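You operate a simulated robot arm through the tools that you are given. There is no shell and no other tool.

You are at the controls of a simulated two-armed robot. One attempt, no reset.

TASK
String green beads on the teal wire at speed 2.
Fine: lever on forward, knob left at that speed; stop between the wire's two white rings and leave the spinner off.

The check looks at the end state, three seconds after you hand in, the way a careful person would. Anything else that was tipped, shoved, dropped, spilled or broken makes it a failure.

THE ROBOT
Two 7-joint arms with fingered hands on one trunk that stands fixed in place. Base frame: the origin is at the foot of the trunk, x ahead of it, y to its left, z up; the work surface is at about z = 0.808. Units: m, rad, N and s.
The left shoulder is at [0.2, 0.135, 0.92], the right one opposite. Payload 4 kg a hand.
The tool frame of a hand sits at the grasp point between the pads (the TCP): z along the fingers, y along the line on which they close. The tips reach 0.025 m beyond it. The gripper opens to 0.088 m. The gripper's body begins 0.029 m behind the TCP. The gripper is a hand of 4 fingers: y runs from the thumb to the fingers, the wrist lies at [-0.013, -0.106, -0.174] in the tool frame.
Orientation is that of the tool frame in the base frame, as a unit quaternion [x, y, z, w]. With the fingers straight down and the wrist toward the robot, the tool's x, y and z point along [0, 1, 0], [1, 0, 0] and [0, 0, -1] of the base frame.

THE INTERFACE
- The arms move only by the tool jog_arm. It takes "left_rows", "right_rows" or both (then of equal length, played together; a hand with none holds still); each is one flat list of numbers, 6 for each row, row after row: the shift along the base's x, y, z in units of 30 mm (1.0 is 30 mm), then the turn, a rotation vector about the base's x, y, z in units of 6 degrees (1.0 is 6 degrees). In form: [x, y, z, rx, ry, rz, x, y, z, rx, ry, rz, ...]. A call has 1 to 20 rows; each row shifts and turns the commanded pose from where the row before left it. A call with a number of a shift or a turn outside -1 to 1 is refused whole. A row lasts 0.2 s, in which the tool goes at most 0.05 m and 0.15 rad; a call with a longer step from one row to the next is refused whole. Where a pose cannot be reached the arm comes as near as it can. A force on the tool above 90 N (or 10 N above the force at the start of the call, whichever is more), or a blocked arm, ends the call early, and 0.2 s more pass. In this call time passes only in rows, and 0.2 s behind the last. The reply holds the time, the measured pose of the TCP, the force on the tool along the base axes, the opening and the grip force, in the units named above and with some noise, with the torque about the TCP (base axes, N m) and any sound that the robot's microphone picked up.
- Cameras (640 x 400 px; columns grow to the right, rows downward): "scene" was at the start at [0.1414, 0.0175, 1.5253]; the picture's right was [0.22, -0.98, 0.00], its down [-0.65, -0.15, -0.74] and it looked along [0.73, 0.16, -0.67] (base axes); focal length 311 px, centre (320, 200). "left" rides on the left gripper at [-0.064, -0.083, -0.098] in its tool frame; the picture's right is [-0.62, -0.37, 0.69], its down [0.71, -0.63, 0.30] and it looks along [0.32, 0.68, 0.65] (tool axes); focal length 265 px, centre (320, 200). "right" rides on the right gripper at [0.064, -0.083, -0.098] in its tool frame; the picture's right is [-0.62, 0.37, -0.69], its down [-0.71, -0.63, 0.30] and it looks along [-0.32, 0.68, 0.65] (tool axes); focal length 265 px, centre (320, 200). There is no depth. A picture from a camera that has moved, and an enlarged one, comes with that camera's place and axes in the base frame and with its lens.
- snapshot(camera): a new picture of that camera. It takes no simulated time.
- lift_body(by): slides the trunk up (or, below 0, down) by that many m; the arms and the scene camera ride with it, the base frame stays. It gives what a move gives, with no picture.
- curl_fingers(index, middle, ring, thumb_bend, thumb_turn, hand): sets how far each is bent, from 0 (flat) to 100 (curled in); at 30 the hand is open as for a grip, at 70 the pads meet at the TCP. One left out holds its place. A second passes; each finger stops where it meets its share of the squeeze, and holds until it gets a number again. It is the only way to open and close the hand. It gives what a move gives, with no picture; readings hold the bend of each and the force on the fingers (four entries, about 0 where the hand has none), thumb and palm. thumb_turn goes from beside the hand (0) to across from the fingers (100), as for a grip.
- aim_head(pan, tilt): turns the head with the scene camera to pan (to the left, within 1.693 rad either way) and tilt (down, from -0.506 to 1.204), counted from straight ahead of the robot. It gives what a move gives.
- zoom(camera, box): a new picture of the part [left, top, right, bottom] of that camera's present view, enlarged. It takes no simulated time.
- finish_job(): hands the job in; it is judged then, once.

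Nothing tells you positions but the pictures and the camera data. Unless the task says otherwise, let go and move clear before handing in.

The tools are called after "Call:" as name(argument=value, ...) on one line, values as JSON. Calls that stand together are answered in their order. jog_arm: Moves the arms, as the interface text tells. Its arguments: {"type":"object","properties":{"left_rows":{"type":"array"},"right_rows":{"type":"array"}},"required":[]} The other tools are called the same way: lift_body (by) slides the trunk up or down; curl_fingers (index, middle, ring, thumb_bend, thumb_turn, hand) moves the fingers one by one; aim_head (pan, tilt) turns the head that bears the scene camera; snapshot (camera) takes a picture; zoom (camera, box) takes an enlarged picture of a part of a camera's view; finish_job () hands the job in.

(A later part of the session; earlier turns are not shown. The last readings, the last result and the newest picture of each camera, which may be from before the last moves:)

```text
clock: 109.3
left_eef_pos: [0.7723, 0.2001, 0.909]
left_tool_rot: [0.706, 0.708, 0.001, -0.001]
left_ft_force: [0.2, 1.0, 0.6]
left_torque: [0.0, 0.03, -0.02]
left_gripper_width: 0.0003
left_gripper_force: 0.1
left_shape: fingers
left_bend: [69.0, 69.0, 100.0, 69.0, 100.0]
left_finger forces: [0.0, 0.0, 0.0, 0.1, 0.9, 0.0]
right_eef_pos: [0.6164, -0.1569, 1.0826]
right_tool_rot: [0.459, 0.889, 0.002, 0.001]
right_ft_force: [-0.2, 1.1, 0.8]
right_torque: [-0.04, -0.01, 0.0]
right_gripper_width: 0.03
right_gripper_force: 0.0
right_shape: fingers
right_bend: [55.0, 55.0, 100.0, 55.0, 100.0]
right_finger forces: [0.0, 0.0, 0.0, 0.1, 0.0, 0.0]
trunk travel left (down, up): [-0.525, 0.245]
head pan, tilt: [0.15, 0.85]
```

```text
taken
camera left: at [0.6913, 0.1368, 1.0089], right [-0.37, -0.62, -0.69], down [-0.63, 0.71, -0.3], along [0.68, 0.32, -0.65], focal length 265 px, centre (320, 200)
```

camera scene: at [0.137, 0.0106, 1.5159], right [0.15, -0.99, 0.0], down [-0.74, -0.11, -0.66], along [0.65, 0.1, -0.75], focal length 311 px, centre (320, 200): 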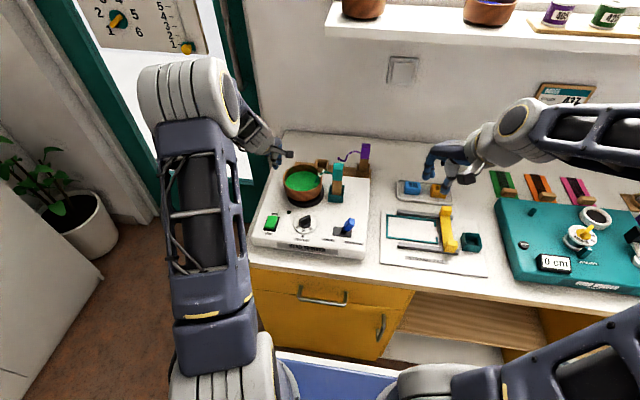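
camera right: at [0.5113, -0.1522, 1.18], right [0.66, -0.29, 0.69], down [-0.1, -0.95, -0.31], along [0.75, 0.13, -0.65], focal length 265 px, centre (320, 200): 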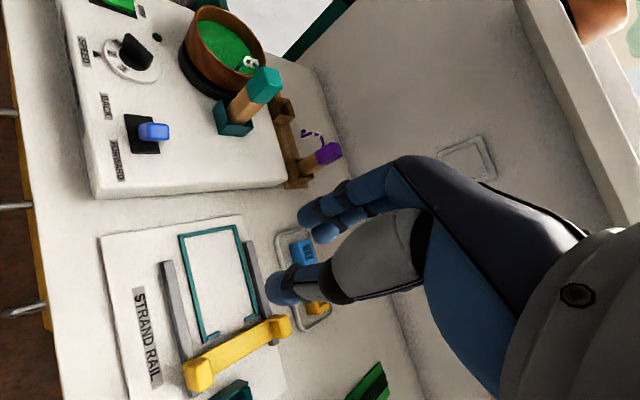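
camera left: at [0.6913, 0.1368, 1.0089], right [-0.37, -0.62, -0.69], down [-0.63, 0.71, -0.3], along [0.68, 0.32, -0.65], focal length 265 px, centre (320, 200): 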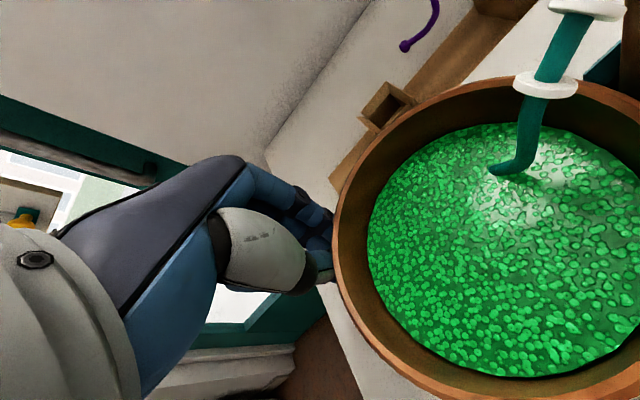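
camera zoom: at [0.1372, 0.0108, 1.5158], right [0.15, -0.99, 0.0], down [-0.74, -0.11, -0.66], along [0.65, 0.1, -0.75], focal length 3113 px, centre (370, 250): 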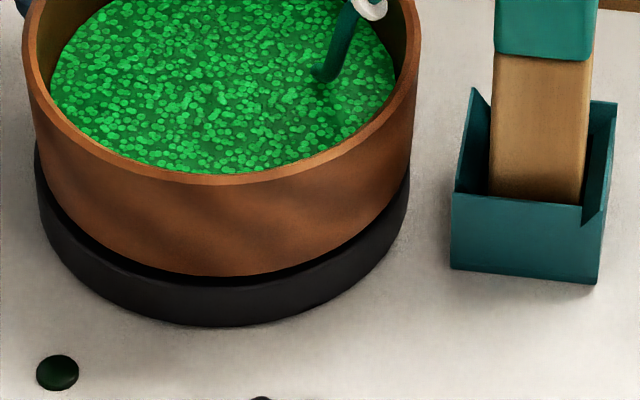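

I can't tell for sure if the foot is inside the lip's recess. I'll tilt the head up briefly to view the bowls left on the shelf from the side and learn the shape of their foot.

Call:
aim_head(pan=0.0, tilt=0.35)

Call:
snapshot(camera="scene")

Call:
zoom(camera="scene", box=[280, 130, 460, 230])

```text
clock: 110.2
left_eef_pos: [0.7739, 0.1999, 0.9088]
left_tool_rot: [0.707, 0.708, -0.001, 0.0]
left_ft_force: [0.7, 0.6, 0.3]
left_torque: [-0.04, -0.01, 0.01]
left_gripper_width: 0.0006
left_gripper_force: 0.8
left_shape: fingers
left_bend: [69.0, 69.0, 100.0, 69.0, 100.0]
left_finger forces: [0.1, 0.1, 0.1, 0.1, 1.1, 0.0]
right_eef_pos: [0.6175, -0.1566, 1.0822]
right_tool_rot: [0.458, 0.889, 0.002, 0.001]
right_ft_force: [0.1, -0.2, 0.8]
right_torque: [0.01, 0.0, -0.01]
right_gripper_width: 0.0299
right_gripper_force: 0.1
right_shape: fingers
right_bend: [55.0, 55.0, 100.0, 55.0, 100.0]
right_finger forces: [0.0, 0.1, 0.0, 0.1, 0.0, 0.0]
trunk travel left (down, up): [-0.525, 0.245]
head pan, tilt: [0.0, 0.351]
```

```text
taken
camera scene: at [0.153, -0.0009, 1.5594], right [0.0, -1.0, 0.0], down [-0.34, 0.0, -0.94], along [0.94, 0.0, -0.34], focal length 311 px, centre (320, 200)
```

scene: 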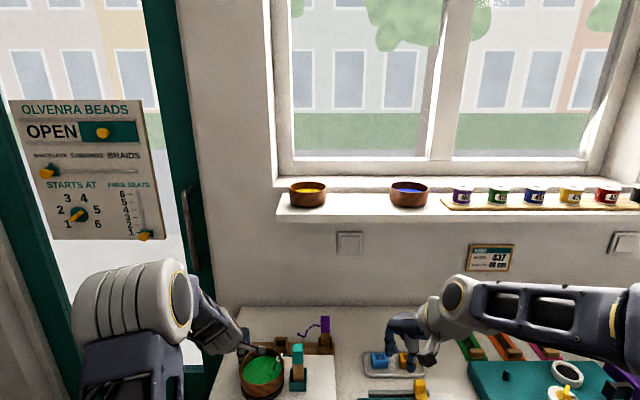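

```text
3.56 times, centred on (370, 180) of scene
camera zoom: at [0.153, -0.0009, 1.5594], right [0.0, -1.0, 0.0], down [-0.34, 0.0, -0.94], along [0.94, 0.0, -0.34], focal length 1107 px, centre (142, 271)
```

zoom: 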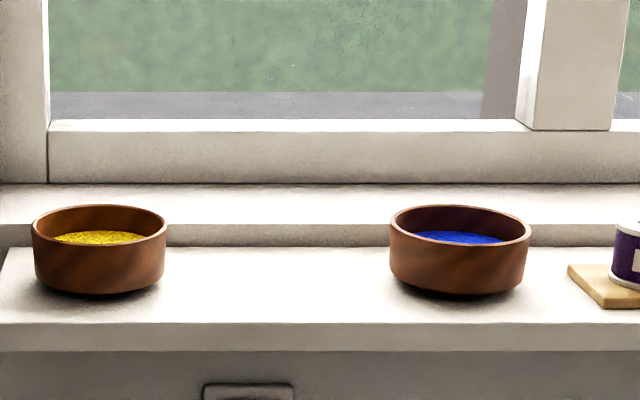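

Call:
zoom(camera="scene", box=[283, 175, 333, 215])

Call:
zoom(camera="scene", box=[382, 170, 437, 215])

Call:
zoom(camera="scene", box=[230, 335, 320, 400])

```text
10.00 times, centred on (308, 195) of scene
camera zoom: at [0.153, -0.0009, 1.5594], right [0.0, -1.0, 0.0], down [-0.34, 0.0, -0.94], along [0.94, 0.0, -0.34], focal length 3113 px, centre (440, 250)
```

zoom: 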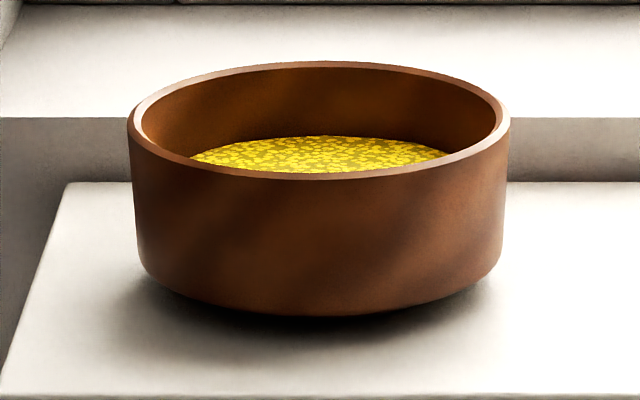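

```text
8.89 times, centred on (410, 192) of scene
camera zoom: at [0.153, -0.0009, 1.5594], right [0.0, -1.0, 0.0], down [-0.34, 0.0, -0.94], along [0.94, 0.0, -0.34], focal length 2767 px, centre (-476, 267)
```

zoom: 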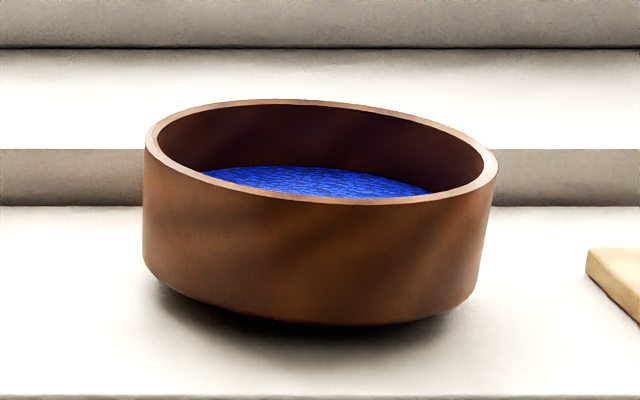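

```text
6.15 times, centred on (275, 368) of scene
camera zoom: at [0.153, -0.0009, 1.5594], right [0.0, -1.0, 0.0], down [-0.34, 0.0, -0.94], along [0.94, 0.0, -0.34], focal length 1915 px, centre (597, -831)
```

zoom: 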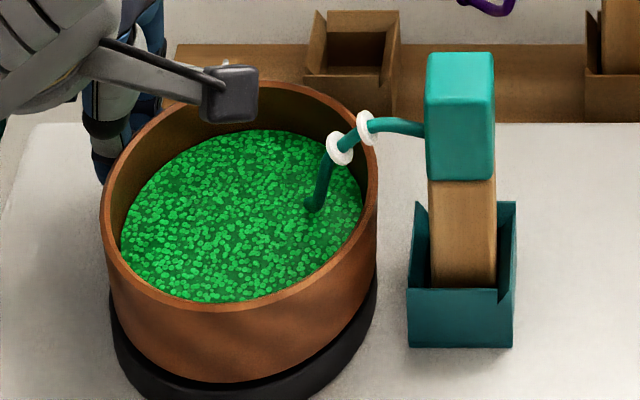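

The bowls have a smaller foot under a bevel, so a foot inside the recess fits what I see. The bowl is now centred to about 1 mm. I'll back the left hand off, re-aim the head, and return above the ON end.

Call:
jog_arm(left_rows=[0.35, 0.5, 0, 0, 0, 0, 0.35, 0.5, 0, 0, 0, 0, 0, 0.2, 0.8, 0, 0, 0, 0, 0, 0.9, 0, 0, 0, 0, 0, 0.9, 0, 0, 0, -0.6, 0, 0.4, 0, 0, 0, -0.95, 0, 0, 0, 0, 0, -0.95, 0, 0, 0, 0, 0, -0.95, 0, 0, 0, 0, 0, -0.95, -0.1, 0, 0, 0, 0, -0.95, -0.3, 0, 0, 0, 0, -0.95, -0.4, 0, 0, 0, 0, -0.75, -0.3, 0, 0, 0, 0])

Call:
aim_head(pan=0.15, tilt=0.8)

Call:
snapshot(camera="scene")

Call:
zoom(camera="right", box=[140, 0, 300, 110])

Call:
snapshot(camera="left")

```text
clock: 113.0
left_eef_pos: [0.5825, 0.2036, 0.999]
left_tool_rot: [0.707, 0.707, 0.0, 0.0]
left_ft_force: [0.6, -0.5, -0.7]
left_torque: [-0.02, 0.03, -0.01]
left_gripper_width: 0.0005
left_gripper_force: 0.1
left_shape: fingers
left_bend: [69.0, 69.0, 100.0, 69.0, 100.0]
left_finger forces: [0.1, 0.1, 0.0, 0.0, 0.1, 0.0]
right_eef_pos: [0.6163, -0.1569, 1.0817]
right_tool_rot: [0.458, 0.889, 0.001, 0.001]
right_ft_force: [-0.4, -0.4, 0.3]
right_torque: [0.01, -0.03, -0.03]
right_gripper_width: 0.0297
right_gripper_force: 0.0
right_shape: fingers
right_bend: [55.0, 55.0, 100.0, 55.0, 100.0]
right_finger forces: [0.1, 0.0, 0.0, 0.0, 0.0, 0.0]
trunk travel left (down, up): [-0.525, 0.245]
head pan, tilt: [0.0, 0.351]
```

```text
clock: 113.9
left_eef_pos: [0.5829, 0.2025, 0.9974]
left_tool_rot: [0.707, 0.707, 0.0, -0.001]
left_ft_force: [0.1, -0.3, 0.0]
left_torque: [0.03, 0.0, 0.01]
left_gripper_width: 0.0005
left_gripper_force: 0.1
left_shape: fingers
left_bend: [69.0, 69.0, 100.0, 69.0, 100.0]
left_finger forces: [0.1, 0.0, 0.1, 0.0, 0.1, 0.1]
right_eef_pos: [0.6165, -0.1566, 1.0818]
right_tool_rot: [0.458, 0.889, 0.002, 0.002]
right_ft_force: [-0.4, 0.3, 0.1]
right_torque: [0.0, -0.03, -0.02]
right_gripper_width: 0.0301
right_gripper_force: 0.0
right_shape: fingers
right_bend: [55.0, 55.0, 100.0, 55.0, 100.0]
right_finger forces: [0.0, 0.0, 0.0, 0.0, 0.0, 0.0]
trunk travel left (down, up): [-0.525, 0.245]
head pan, tilt: [0.15, 0.799]
```

```text
taken
camera scene: at [0.1396, 0.0111, 1.5199], right [0.15, -0.99, 0.0], down [-0.71, -0.11, -0.7], along [0.69, 0.1, -0.72], focal length 311 px, centre (320, 200)
```

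scene: 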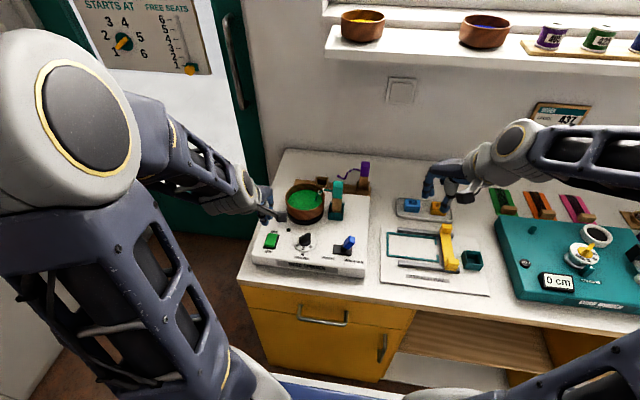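

```text
3.64 times, centred on (220, 55) of right
camera zoom: at [0.5114, -0.1523, 1.1799], right [0.66, -0.29, 0.69], down [-0.1, -0.95, -0.31], along [0.75, 0.13, -0.65], focal length 965 px, centre (684, 727)
```

zoom: 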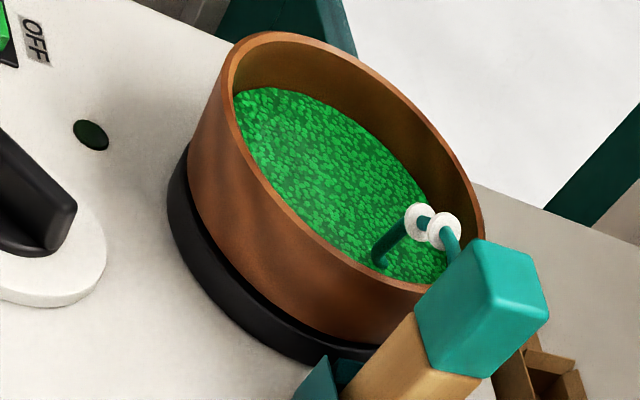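

```text
taken
camera left: at [0.5001, 0.1396, 1.0982], right [-0.37, -0.62, -0.69], down [-0.63, 0.71, -0.3], along [0.68, 0.32, -0.65], focal length 265 px, centre (320, 200)
```

left: 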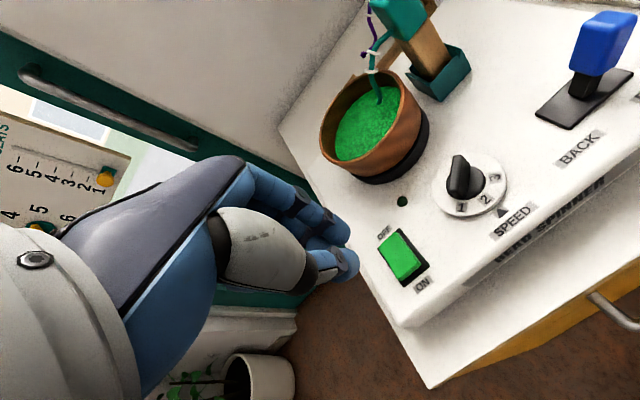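

The left arm settled with its elbow out, so the scene camera now sees everything. I'll check the bowl's centring once more.

Call:
zoom(camera="scene", box=[270, 165, 350, 230])

Call:
zoom(camera="left", box=[300, 0, 480, 200])

```text
6.15 times, centred on (310, 198) of scene
camera zoom: at [0.1396, 0.0111, 1.5199], right [0.15, -0.99, 0.0], down [-0.71, -0.11, -0.7], along [0.69, 0.1, -0.72], focal length 1915 px, centre (382, 215)
```

zoom: 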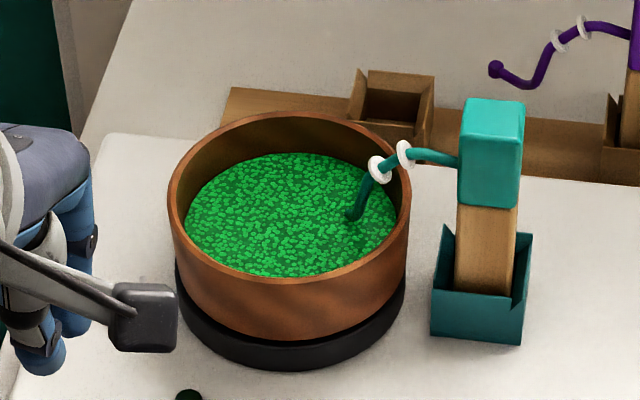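

```text
2.00 times, centred on (390, 100) of left
camera zoom: at [0.5001, 0.1396, 1.0982], right [-0.37, -0.62, -0.69], down [-0.63, 0.71, -0.3], along [0.68, 0.32, -0.65], focal length 531 px, centre (180, 400)
```

zoom: 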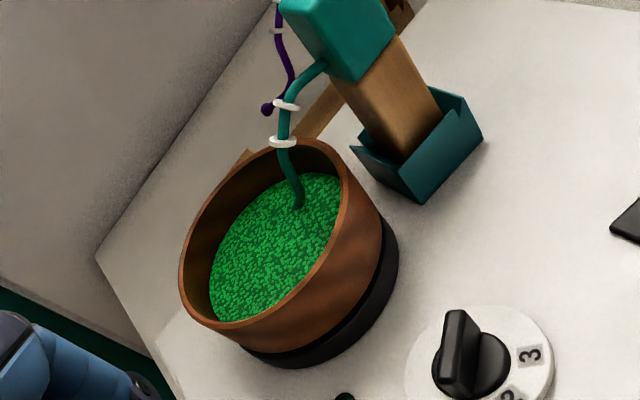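

Centred well. I'll lower to just above the ON end.

Call:
jog_arm(left_rows=[-0.05, 0.03, -0.9, 0, 0, 0, 0, 0, -0.9, 0, 0, 0, 0, 0, -0.9, 0, 0, 0, 0, 0, -0.75, 0, 0, 0])

Call:
snapshot(camera="scene")

Call:
zoom(camera="left", box=[270, 110, 450, 310])

```text
clock: 114.9
left_eef_pos: [0.579, 0.2075, 0.8945]
left_tool_rot: [0.707, 0.708, 0.001, 0.0]
left_ft_force: [-1.1, 0.7, 0.4]
left_torque: [0.01, 0.04, -0.02]
left_gripper_width: 0.0001
left_gripper_force: 0.0
left_shape: fingers
left_bend: [69.0, 69.0, 100.0, 69.0, 100.0]
left_finger forces: [0.0, 0.1, 0.1, 0.0, 0.0, 0.1]
right_eef_pos: [0.6156, -0.1554, 1.0814]
right_tool_rot: [0.459, 0.889, 0.001, 0.001]
right_ft_force: [-0.7, -0.3, 0.1]
right_torque: [-0.01, 0.0, 0.01]
right_gripper_width: 0.0303
right_gripper_force: 0.1
right_shape: fingers
right_bend: [55.0, 55.0, 100.0, 55.0, 100.0]
right_finger forces: [0.0, 0.0, 0.0, 0.1, 0.0, 0.0]
trunk travel left (down, up): [-0.525, 0.245]
head pan, tilt: [0.15, 0.799]
```

```text
taken
camera scene: at [0.1394, 0.0111, 1.5199], right [0.15, -0.99, 0.0], down [-0.71, -0.11, -0.7], along [0.69, 0.1, -0.72], focal length 311 px, centre (320, 200)
```

scene: 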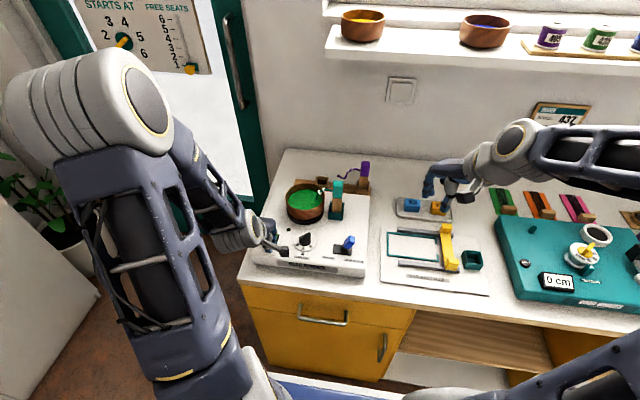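

```text
2.00 times, centred on (360, 210) of left
camera zoom: at [0.4971, 0.1422, 0.9933], right [-0.37, -0.62, -0.69], down [-0.63, 0.71, -0.3], along [0.68, 0.32, -0.65], focal length 531 px, centre (240, 180)
```

zoom: 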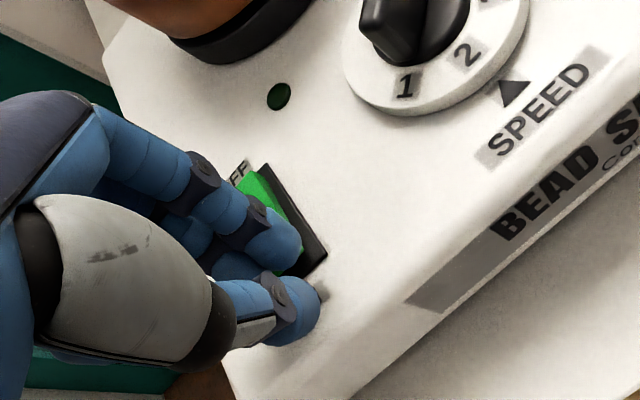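

Aligned as before, with a clear scene view. I'll press ON.

Call:
jog_arm(left_rows=[0.05, -0.06, -0.2, 0, 0, 0, 0, 0, -0.2, 0, 0, 0, 0, 0, -0.08, 0, 0, 0])

Call:
zoom(camera="scene", box=[270, 165, 350, 230])

Call:
zoom(camera="scene", box=[250, 215, 330, 270])

```text
clock: 115.7
left_eef_pos: [0.5814, 0.2041, 0.8807]
left_tool_rot: [0.707, 0.707, 0.0, 0.001]
left_ft_force: [-0.7, -1.2, 2.8]
left_torque: [-0.02, -0.06, -0.02]
left_gripper_width: 0.0003
left_gripper_force: 2.1
left_shape: fingers
left_bend: [69.0, 70.0, 100.0, 69.0, 100.0]
left_finger forces: [2.0, 2.2, 0.1, 0.1, 0.0, 0.1]
right_eef_pos: [0.6163, -0.1561, 1.0813]
right_tool_rot: [0.459, 0.888, 0.001, 0.001]
right_ft_force: [-0.1, -0.5, 0.2]
right_torque: [0.01, -0.04, 0.02]
right_gripper_width: 0.0299
right_gripper_force: 0.1
right_shape: fingers
right_bend: [55.0, 55.0, 100.0, 55.0, 100.0]
right_finger forces: [0.1, 0.1, 0.0, 0.0, 0.0, 0.0]
trunk travel left (down, up): [-0.525, 0.245]
head pan, tilt: [0.15, 0.799]
```

```text
6.15 times, centred on (310, 198) of scene
camera zoom: at [0.1395, 0.0111, 1.5199], right [0.15, -0.99, 0.0], down [-0.71, -0.11, -0.7], along [0.69, 0.1, -0.72], focal length 1915 px, centre (382, 215)
```

zoom: 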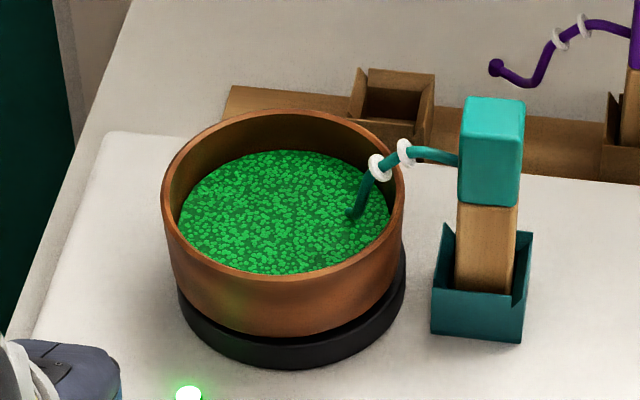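

```text
7.27 times, centred on (290, 242) of scene
camera zoom: at [0.1395, 0.0111, 1.5199], right [0.15, -0.99, 0.0], down [-0.71, -0.11, -0.7], along [0.69, 0.1, -0.72], focal length 2264 px, centre (538, -109)
```

zoom: 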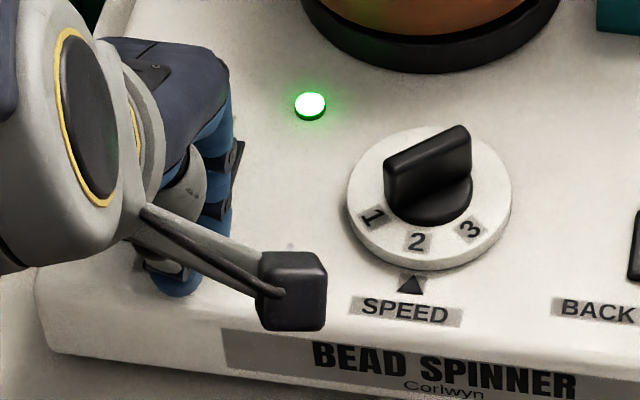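

ON, with only a small wobble now. I'll hop to hover above the OFF end.

Call:
jog_arm(left_rows=[0.2, 0, 0.5, 0, 0, 0, 1, 0, 0.05, 0, 0, 0, 0.4, 0, 0, 0, 0, 0])

Call:
zoom(camera="scene", box=[270, 165, 350, 230])

Call:
zoom(camera="right", box=[200, 20, 280, 90])

Call:
zoom(camera="left", box=[270, 110, 450, 310])

```text
clock: 116.5
left_eef_pos: [0.6289, 0.2047, 0.8985]
left_tool_rot: [0.707, 0.707, -0.001, 0.0]
left_ft_force: [0.2, 0.4, -0.2]
left_torque: [-0.01, 0.02, -0.01]
left_gripper_width: 0.0006
left_gripper_force: 0.1
left_shape: fingers
left_bend: [69.0, 69.0, 100.0, 69.0, 100.0]
left_finger forces: [0.1, 0.1, 0.0, 0.0, 0.0, 0.1]
right_eef_pos: [0.6161, -0.1564, 1.0807]
right_tool_rot: [0.458, 0.889, 0.002, 0.001]
right_ft_force: [-0.8, -0.9, -0.5]
right_torque: [0.01, 0.0, -0.01]
right_gripper_width: 0.03
right_gripper_force: 0.0
right_shape: fingers
right_bend: [55.0, 55.0, 100.0, 55.0, 100.0]
right_finger forces: [0.1, 0.0, 0.1, 0.1, 0.1, 0.0]
trunk travel left (down, up): [-0.525, 0.245]
head pan, tilt: [0.15, 0.799]
```

```text
6.15 times, centred on (310, 198) of scene
camera zoom: at [0.1395, 0.0112, 1.5198], right [0.15, -0.99, 0.0], down [-0.71, -0.11, -0.7], along [0.69, 0.1, -0.72], focal length 1915 px, centre (382, 215)
```

zoom: 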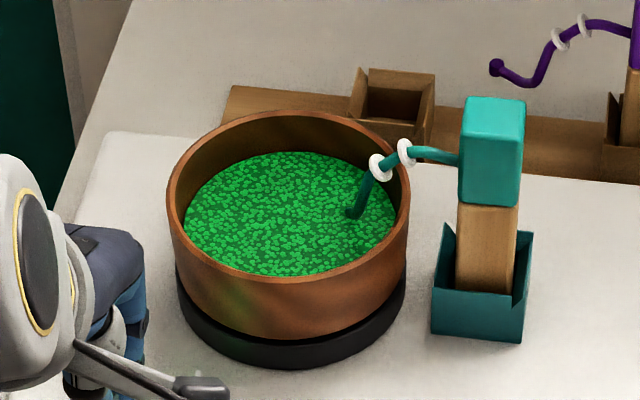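

```text
5.71 times, centred on (240, 55) of right
camera zoom: at [0.5114, -0.1522, 1.18], right [0.66, -0.29, 0.69], down [-0.1, -0.95, -0.31], along [0.75, 0.13, -0.65], focal length 1517 px, centre (777, 1029)
```

zoom: 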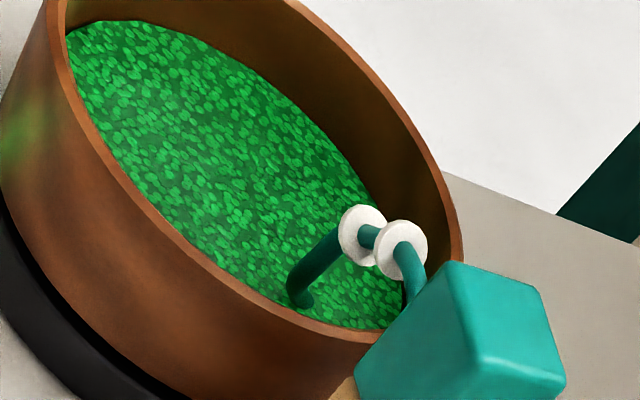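

```text
2.00 times, centred on (360, 210) of left
camera zoom: at [0.5469, 0.1405, 0.9979], right [-0.37, -0.62, -0.69], down [-0.63, 0.71, -0.3], along [0.68, 0.32, -0.65], focal length 531 px, centre (240, 180)
```

zoom: 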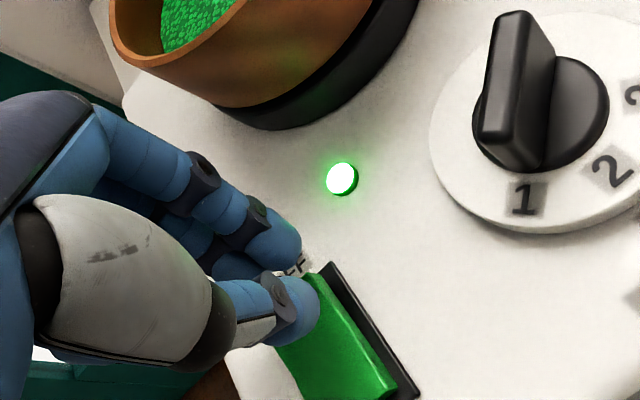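

The spin is steady and the hand hovers over OFF. I'll step time and watch for beads climbing.

Call:
jog_arm(left_rows=[0, 0, 0, 0, 0, 0, 0, 0, 0, 0, 0, 0])

Call:
zoom(camera="scene", box=[290, 170, 350, 220])

Call:
zoom(camera="right", box=[200, 20, 280, 90])

```text
clock: 117.1
left_eef_pos: [0.6298, 0.2043, 0.8993]
left_tool_rot: [0.707, 0.708, 0.0, -0.001]
left_ft_force: [0.5, 0.9, 1.0]
left_torque: [0.0, 0.01, 0.01]
left_gripper_width: 0.0005
left_gripper_force: 0.1
left_shape: fingers
left_bend: [69.0, 69.0, 100.0, 69.0, 100.0]
left_finger forces: [0.0, 0.0, 0.0, 0.0, 0.1, 0.1]
right_eef_pos: [0.6162, -0.1563, 1.0815]
right_tool_rot: [0.458, 0.889, 0.001, 0.0]
right_ft_force: [0.5, 0.1, 0.3]
right_torque: [-0.01, 0.02, 0.01]
right_gripper_width: 0.0301
right_gripper_force: 0.0
right_shape: fingers
right_bend: [55.0, 55.0, 100.0, 55.0, 100.0]
right_finger forces: [0.0, 0.1, 0.0, 0.0, 0.0, 0.0]
trunk travel left (down, up): [-0.525, 0.245]
head pan, tilt: [0.15, 0.799]
```

```text
8.00 times, centred on (320, 195) of scene
camera zoom: at [0.1396, 0.0111, 1.5198], right [0.15, -0.99, 0.0], down [-0.71, -0.11, -0.7], along [0.69, 0.1, -0.72], focal length 2490 px, centre (320, 240)
```

zoom: 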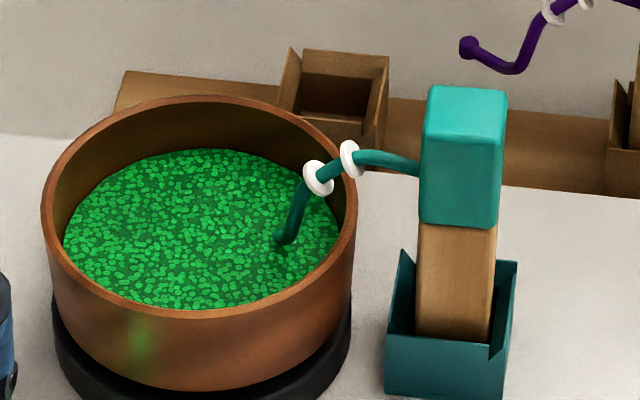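

```text
5.71 times, centred on (240, 55) of right
camera zoom: at [0.5114, -0.1524, 1.1799], right [0.66, -0.29, 0.69], down [-0.1, -0.95, -0.31], along [0.75, 0.13, -0.65], focal length 1517 px, centre (777, 1029)
```

zoom: 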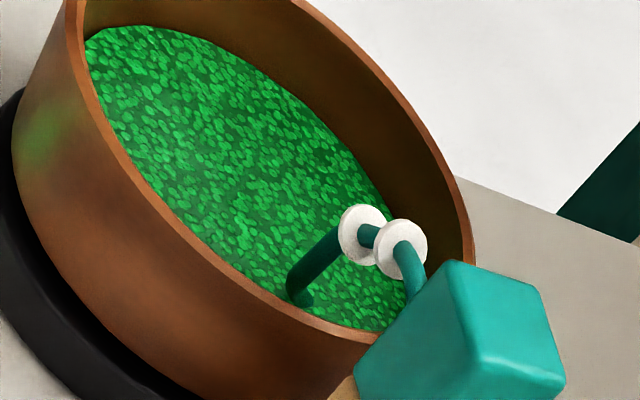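

No beads visible yet; the wobble is modest. I'll wait a bit more.

Call:
jog_arm(left_rows=[0, 0, 0, 0, 0, 0, 0, 0, 0, 0, 0, 0, 0, 0, 0, 0, 0, 0])

Call:
zoom(camera="scene", box=[290, 170, 350, 220])

Call:
zoom(camera="right", box=[200, 20, 280, 90])

```text
clock: 117.9
left_eef_pos: [0.6297, 0.2045, 0.8982]
left_tool_rot: [0.707, 0.707, -0.001, 0.0]
left_ft_force: [1.0, 0.3, -1.0]
left_torque: [0.0, 0.01, 0.01]
left_gripper_width: 0.0006
left_gripper_force: 0.1
left_shape: fingers
left_bend: [69.0, 69.0, 100.0, 69.0, 100.0]
left_finger forces: [0.1, 0.0, 0.0, 0.0, 0.0, 0.1]
right_eef_pos: [0.6155, -0.1571, 1.0817]
right_tool_rot: [0.459, 0.889, 0.002, 0.001]
right_ft_force: [0.0, 0.3, -0.8]
right_torque: [0.01, 0.0, 0.02]
right_gripper_width: 0.0298
right_gripper_force: 0.0
right_shape: fingers
right_bend: [55.0, 55.0, 100.0, 55.0, 100.0]
right_finger forces: [0.0, 0.1, 0.0, 0.0, 0.0, 0.0]
trunk travel left (down, up): [-0.525, 0.245]
head pan, tilt: [0.15, 0.799]
```

```text
8.00 times, centred on (320, 195) of scene
camera zoom: at [0.1396, 0.0112, 1.5198], right [0.15, -0.99, 0.0], down [-0.71, -0.11, -0.7], along [0.69, 0.1, -0.72], focal length 2490 px, centre (320, 240)
```

zoom: 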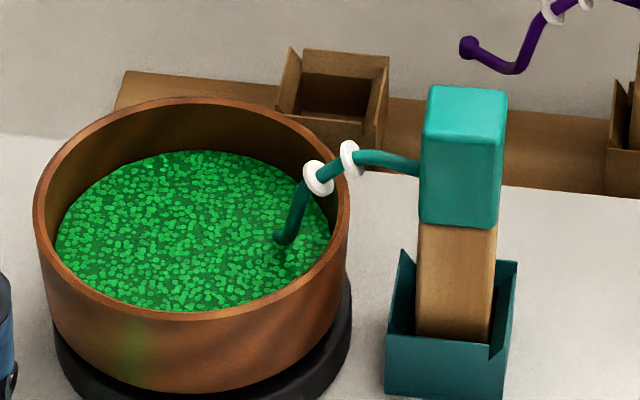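

```text
5.71 times, centred on (240, 55) of right
camera zoom: at [0.5114, -0.1523, 1.1799], right [0.66, -0.29, 0.69], down [-0.1, -0.95, -0.31], along [0.75, 0.13, -0.65], focal length 1517 px, centre (777, 1029)
```

zoom: 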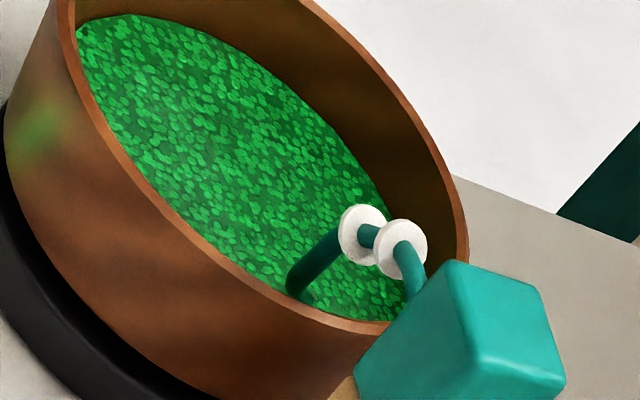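

Still no beads at about 2.3 s of spin. The bowl is holding, so I'll continue waiting in short steps.

Call:
jog_arm(left_rows=[0, 0, 0, 0, 0, 0, 0, 0, 0, 0, 0, 0, 0, 0, 0, 0, 0, 0])

Call:
zoom(camera="scene", box=[290, 170, 350, 220])

Call:
zoom(camera="right", box=[200, 20, 280, 90])

```text
clock: 118.7
left_eef_pos: [0.6305, 0.2037, 0.8988]
left_tool_rot: [0.707, 0.707, 0.0, 0.0]
left_ft_force: [0.8, 0.5, 0.8]
left_torque: [0.0, -0.04, 0.0]
left_gripper_width: 0.0005
left_gripper_force: 0.1
left_shape: fingers
left_bend: [69.0, 69.0, 100.0, 69.0, 100.0]
left_finger forces: [0.0, 0.0, 0.0, 0.0, 0.0, 0.1]
right_eef_pos: [0.6154, -0.1565, 1.0817]
right_tool_rot: [0.459, 0.888, 0.001, 0.0]
right_ft_force: [-0.7, 0.2, 0.0]
right_torque: [0.0, 0.02, 0.0]
right_gripper_width: 0.0297
right_gripper_force: 0.0
right_shape: fingers
right_bend: [55.0, 55.0, 100.0, 55.0, 100.0]
right_finger forces: [0.1, 0.0, 0.0, 0.0, 0.0, 0.0]
trunk travel left (down, up): [-0.525, 0.245]
head pan, tilt: [0.15, 0.799]
```

```text
8.00 times, centred on (320, 195) of scene
camera zoom: at [0.1396, 0.0112, 1.5198], right [0.15, -0.99, 0.0], down [-0.71, -0.11, -0.7], along [0.69, 0.1, -0.72], focal length 2490 px, centre (320, 240)
```

zoom: 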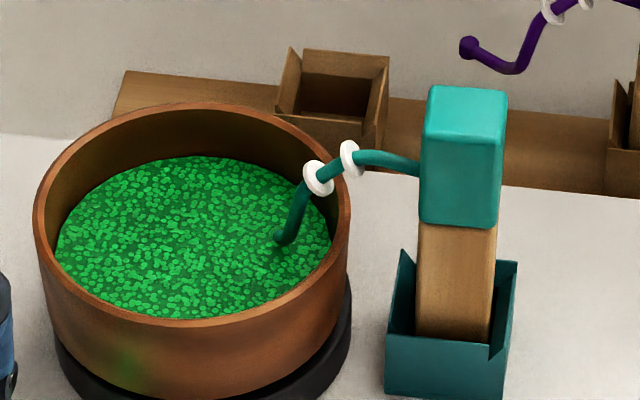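

```text
5.71 times, centred on (240, 55) of right
camera zoom: at [0.5114, -0.1523, 1.1799], right [0.66, -0.29, 0.69], down [-0.1, -0.95, -0.31], along [0.75, 0.13, -0.65], focal length 1517 px, centre (777, 1029)
```

zoom: 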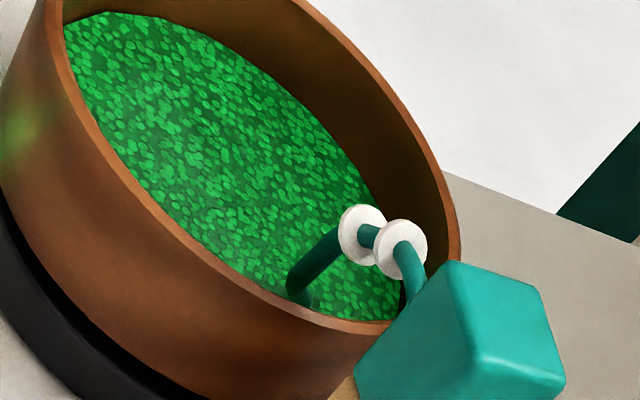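

Call:
zoom(camera="scene", box=[312, 182, 337, 204])

Call:
jog_arm(left_rows=[0, 0, 0, 0, 0, 0, 0, 0, 0, 0, 0, 0, 0, 0, 0, 0, 0, 0])

Call:
zoom(camera="scene", box=[312, 182, 337, 204])

Call:
zoom(camera="right", box=[200, 20, 280, 90])

```text
16.00 times, centred on (324, 193) of scene
camera zoom: at [0.1396, 0.0112, 1.5198], right [0.15, -0.99, 0.0], down [-0.71, -0.11, -0.7], along [0.69, 0.1, -0.72], focal length 4980 px, centre (248, 312)
```

zoom: 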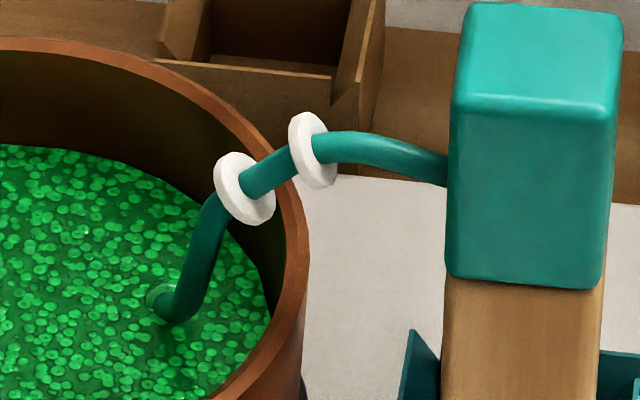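

```text
clock: 119.5
left_eef_pos: [0.6296, 0.2048, 0.8986]
left_tool_rot: [0.708, 0.706, 0.0, -0.001]
left_ft_force: [0.5, 0.0, -0.9]
left_torque: [0.01, 0.02, -0.03]
left_gripper_width: 0.0004
left_gripper_force: 0.1
left_shape: fingers
left_bend: [69.0, 69.0, 100.0, 69.0, 100.0]
left_finger forces: [0.0, 0.0, 0.1, 0.0, 0.0, 0.0]
right_eef_pos: [0.617, -0.1561, 1.0812]
right_tool_rot: [0.459, 0.889, 0.002, 0.0]
right_ft_force: [-0.6, -0.4, 0.9]
right_torque: [0.0, 0.01, -0.01]
right_gripper_width: 0.0301
right_gripper_force: 0.0
right_shape: fingers
right_bend: [55.0, 55.0, 100.0, 55.0, 100.0]
right_finger forces: [0.0, 0.1, 0.0, 0.1, 0.0, 0.0]
trunk travel left (down, up): [-0.525, 0.245]
head pan, tilt: [0.15, 0.799]
```

```text
16.00 times, centred on (324, 193) of scene
camera zoom: at [0.1396, 0.0112, 1.5198], right [0.15, -0.99, 0.0], down [-0.71, -0.11, -0.7], along [0.69, 0.1, -0.72], focal length 4980 px, centre (248, 312)
```

zoom: 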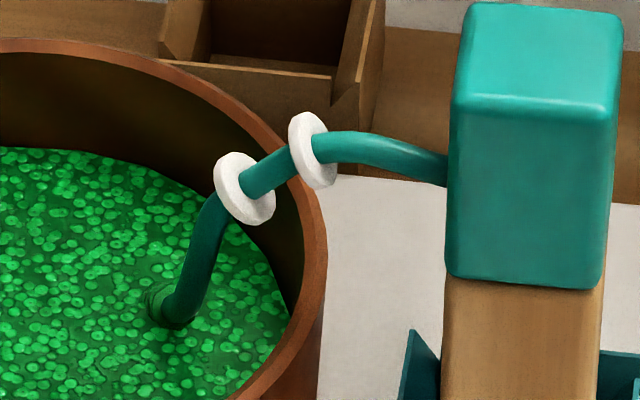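

```text
5.71 times, centred on (240, 55) of right
camera zoom: at [0.5114, -0.1523, 1.1799], right [0.66, -0.29, 0.69], down [-0.1, -0.95, -0.31], along [0.75, 0.13, -0.65], focal length 1517 px, centre (777, 1029)
```

zoom: 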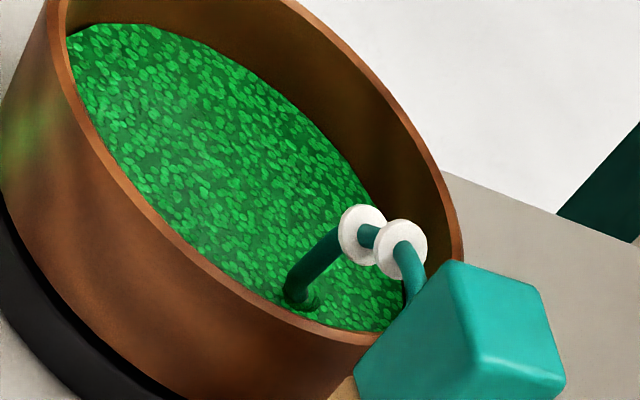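

Beads are appearing: a green string is starting at the wire's tip at the bead surface. I'll keep stepping and watch its front.

Call:
jog_arm(left_rows=[0, 0, 0, 0, 0, 0, 0, 0, 0, 0, 0, 0, 0, 0, 0, 0, 0, 0])

Call:
zoom(camera="scene", box=[314, 184, 332, 202])

Call:
zoom(camera="right", box=[225, 45, 265, 80])

```text
clock: 120.3
left_eef_pos: [0.6285, 0.205, 0.8984]
left_tool_rot: [0.707, 0.707, 0.0, 0.0]
left_ft_force: [0.9, -0.3, 1.0]
left_torque: [-0.02, -0.02, 0.01]
left_gripper_width: 0.0006
left_gripper_force: 0.0
left_shape: fingers
left_bend: [69.0, 69.0, 100.0, 69.0, 100.0]
left_finger forces: [0.0, 0.1, 0.1, 0.1, 0.0, 0.0]
right_eef_pos: [0.6163, -0.156, 1.0812]
right_tool_rot: [0.459, 0.888, 0.001, 0.001]
right_ft_force: [-0.2, 0.1, 0.2]
right_torque: [0.03, 0.01, -0.01]
right_gripper_width: 0.0298
right_gripper_force: 0.1
right_shape: fingers
right_bend: [55.0, 55.0, 100.0, 55.0, 100.0]
right_finger forces: [0.0, 0.1, 0.0, 0.0, 0.0, 0.0]
trunk travel left (down, up): [-0.525, 0.245]
head pan, tilt: [0.15, 0.799]
```

```text
16.00 times, centred on (323, 193) of scene
camera zoom: at [0.1396, 0.0112, 1.5198], right [0.15, -0.99, 0.0], down [-0.71, -0.11, -0.7], along [0.69, 0.1, -0.72], focal length 4980 px, centre (272, 312)
```

zoom: 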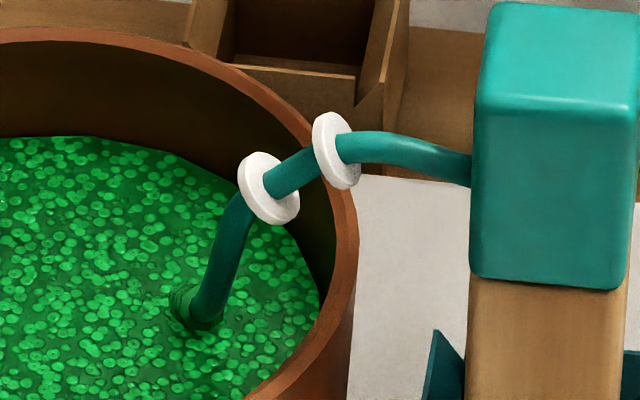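

```text
11.43 times, centred on (245, 62) of right
camera zoom: at [0.5114, -0.1523, 1.1799], right [0.66, -0.29, 0.69], down [-0.1, -0.95, -0.31], along [0.75, 0.13, -0.65], focal length 3033 px, centre (1177, 1771)
```

zoom: 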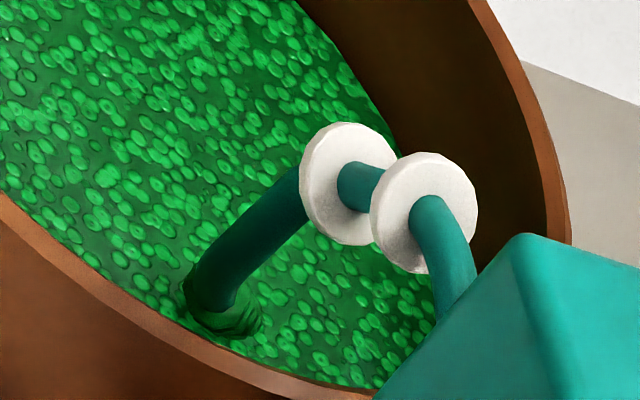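

The green string has formed along the tip and reached the bend. I'll take another short step to gauge its rate.

Call:
jog_arm(left_rows=[0, 0, 0, 0, 0, 0, 0, 0, 0, 0, 0, 0, 0, 0, 0, 0, 0, 0])

Call:
zoom(camera="scene", box=[314, 184, 332, 202])

Call:
zoom(camera="right", box=[225, 45, 265, 80])

```text
clock: 121.1
left_eef_pos: [0.63, 0.2043, 0.8981]
left_tool_rot: [0.707, 0.707, -0.001, 0.0]
left_ft_force: [0.4, 0.6, 0.3]
left_torque: [-0.01, 0.0, -0.01]
left_gripper_width: 0.0001
left_gripper_force: 0.2
left_shape: fingers
left_bend: [69.0, 69.0, 100.0, 69.0, 100.0]
left_finger forces: [0.1, 0.0, 0.0, 0.0, 0.1, 0.1]
right_eef_pos: [0.6157, -0.1563, 1.0814]
right_tool_rot: [0.458, 0.889, 0.002, 0.001]
right_ft_force: [-0.2, -0.3, 0.7]
right_torque: [0.03, 0.01, 0.0]
right_gripper_width: 0.0299
right_gripper_force: 0.0
right_shape: fingers
right_bend: [55.0, 55.0, 100.0, 55.0, 100.0]
right_finger forces: [0.1, 0.1, 0.0, 0.1, 0.1, 0.0]
trunk travel left (down, up): [-0.525, 0.245]
head pan, tilt: [0.15, 0.799]
```

```text
16.00 times, centred on (323, 193) of scene
camera zoom: at [0.1396, 0.0112, 1.5198], right [0.15, -0.99, 0.0], down [-0.71, -0.11, -0.7], along [0.69, 0.1, -0.72], focal length 4980 px, centre (272, 312)
```

zoom: 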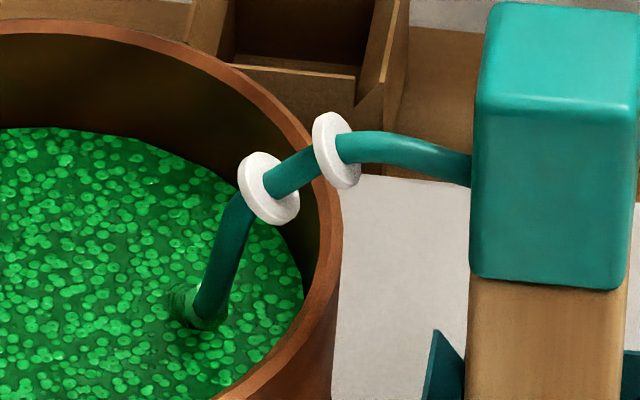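

```text
11.43 times, centred on (245, 62) of right
camera zoom: at [0.5114, -0.1523, 1.1799], right [0.66, -0.29, 0.69], down [-0.1, -0.95, -0.31], along [0.75, 0.13, -0.65], focal length 3033 px, centre (1177, 1771)
```

zoom: 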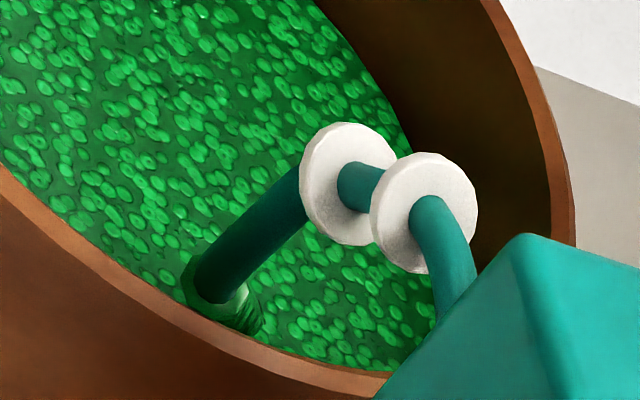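

The front creeps slowly up the wire, roughly 1–3 mm per second. I'll step about 2 s at a time for now.

Call:
jog_arm(left_rows=[0, 0, 0, 0, 0, 0, 0, 0, 0, 0, 0, 0, 0, 0, 0, 0, 0, 0, 0, 0, 0, 0, 0, 0, 0, 0, 0, 0, 0, 0, 0, 0, 0, 0, 0, 0, 0, 0, 0, 0, 0, 0, 0, 0, 0, 0, 0, 0])

Call:
zoom(camera="right", box=[225, 45, 265, 80])

Call:
zoom(camera="scene", box=[290, 170, 350, 220])

```text
clock: 122.9
left_eef_pos: [0.6301, 0.2055, 0.8981]
left_tool_rot: [0.707, 0.707, 0.0, 0.0]
left_ft_force: [-0.6, 0.1, -0.3]
left_torque: [0.0, 0.02, -0.03]
left_gripper_width: 0.0005
left_gripper_force: 0.1
left_shape: fingers
left_bend: [69.0, 69.0, 100.0, 69.0, 100.0]
left_finger forces: [0.0, 0.0, 0.0, 0.1, 0.0, 0.0]
right_eef_pos: [0.6162, -0.1564, 1.0817]
right_tool_rot: [0.459, 0.889, 0.001, 0.001]
right_ft_force: [1.2, 0.5, -0.5]
right_torque: [0.01, -0.02, -0.04]
right_gripper_width: 0.03
right_gripper_force: 0.1
right_shape: fingers
right_bend: [55.0, 55.0, 100.0, 55.0, 100.0]
right_finger forces: [0.1, 0.0, 0.1, 0.1, 0.0, 0.1]
trunk travel left (down, up): [-0.525, 0.245]
head pan, tilt: [0.15, 0.799]
```

```text
11.43 times, centred on (245, 62) of right
camera zoom: at [0.5114, -0.1523, 1.1799], right [0.66, -0.29, 0.69], down [-0.1, -0.95, -0.31], along [0.75, 0.13, -0.65], focal length 3033 px, centre (1177, 1771)
```

zoom: 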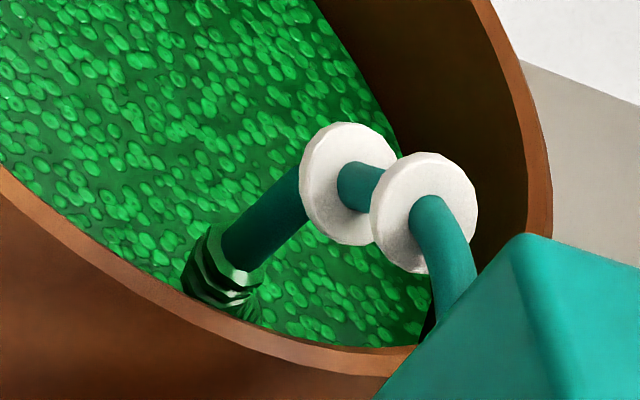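

```text
8.00 times, centred on (320, 195) of scene
camera zoom: at [0.1396, 0.0112, 1.5198], right [0.15, -0.99, 0.0], down [-0.71, -0.11, -0.7], along [0.69, 0.1, -0.72], focal length 2490 px, centre (320, 240)
```

zoom: 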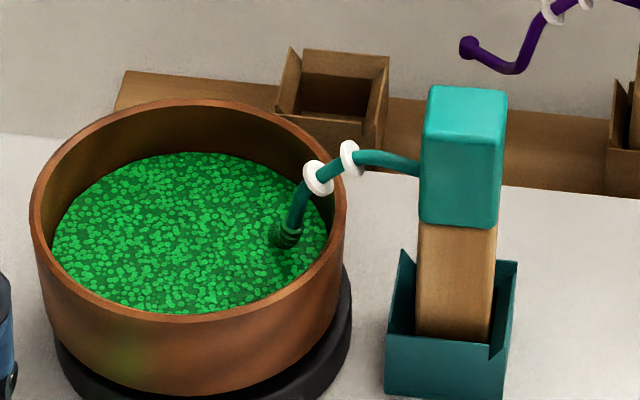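

Beads climb clearly now, about 3 mm/s, with roughly 3–4 s to reach the lower ring. I'll step again.

Call:
jog_arm(left_rows=[0, 0, 0, 0, 0, 0, 0, 0, 0, 0, 0, 0, 0, 0, 0, 0, 0, 0, 0, 0, 0, 0, 0, 0, 0, 0, 0, 0, 0, 0])

Call:
zoom(camera="right", box=[225, 45, 265, 80])

Call:
zoom(camera="scene", box=[290, 170, 350, 220])

```text
clock: 124.1
left_eef_pos: [0.6292, 0.2038, 0.8982]
left_tool_rot: [0.707, 0.708, 0.0, 0.0]
left_ft_force: [-0.5, -0.1, -0.3]
left_torque: [0.02, 0.0, -0.02]
left_gripper_width: 0.0006
left_gripper_force: 0.0
left_shape: fingers
left_bend: [69.0, 69.0, 100.0, 69.0, 100.0]
left_finger forces: [0.0, 0.0, 0.0, 0.1, 0.1, 0.0]
right_eef_pos: [0.6171, -0.1559, 1.0812]
right_tool_rot: [0.459, 0.889, 0.001, 0.0]
right_ft_force: [-0.3, -0.2, -0.1]
right_torque: [0.01, 0.0, 0.0]
right_gripper_width: 0.03
right_gripper_force: 0.2
right_shape: fingers
right_bend: [55.0, 55.0, 100.0, 55.0, 100.0]
right_finger forces: [0.0, 0.1, 0.0, 0.0, 0.0, 0.0]
trunk travel left (down, up): [-0.525, 0.245]
head pan, tilt: [0.15, 0.799]
```

```text
11.43 times, centred on (245, 62) of right
camera zoom: at [0.5114, -0.1523, 1.1799], right [0.66, -0.29, 0.69], down [-0.1, -0.95, -0.31], along [0.75, 0.13, -0.65], focal length 3033 px, centre (1177, 1771)
```

zoom: 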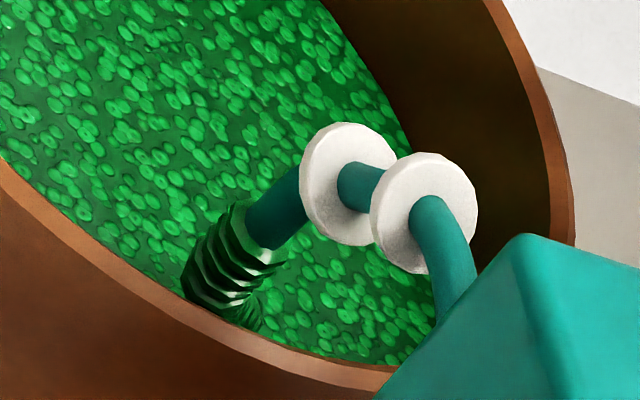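

```text
8.00 times, centred on (320, 195) of scene
camera zoom: at [0.1396, 0.0112, 1.5198], right [0.15, -0.99, 0.0], down [-0.71, -0.11, -0.7], along [0.69, 0.1, -0.72], focal length 2490 px, centre (320, 240)
```

zoom: 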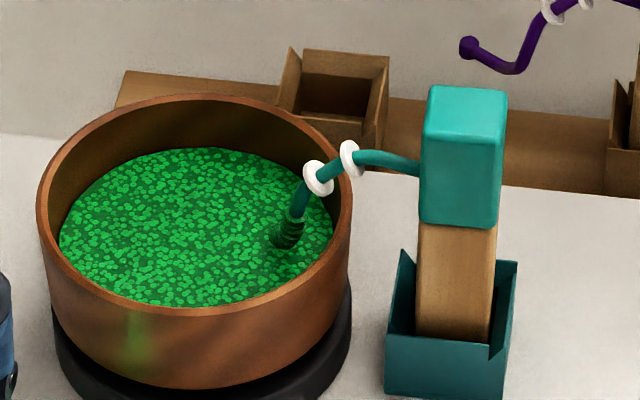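

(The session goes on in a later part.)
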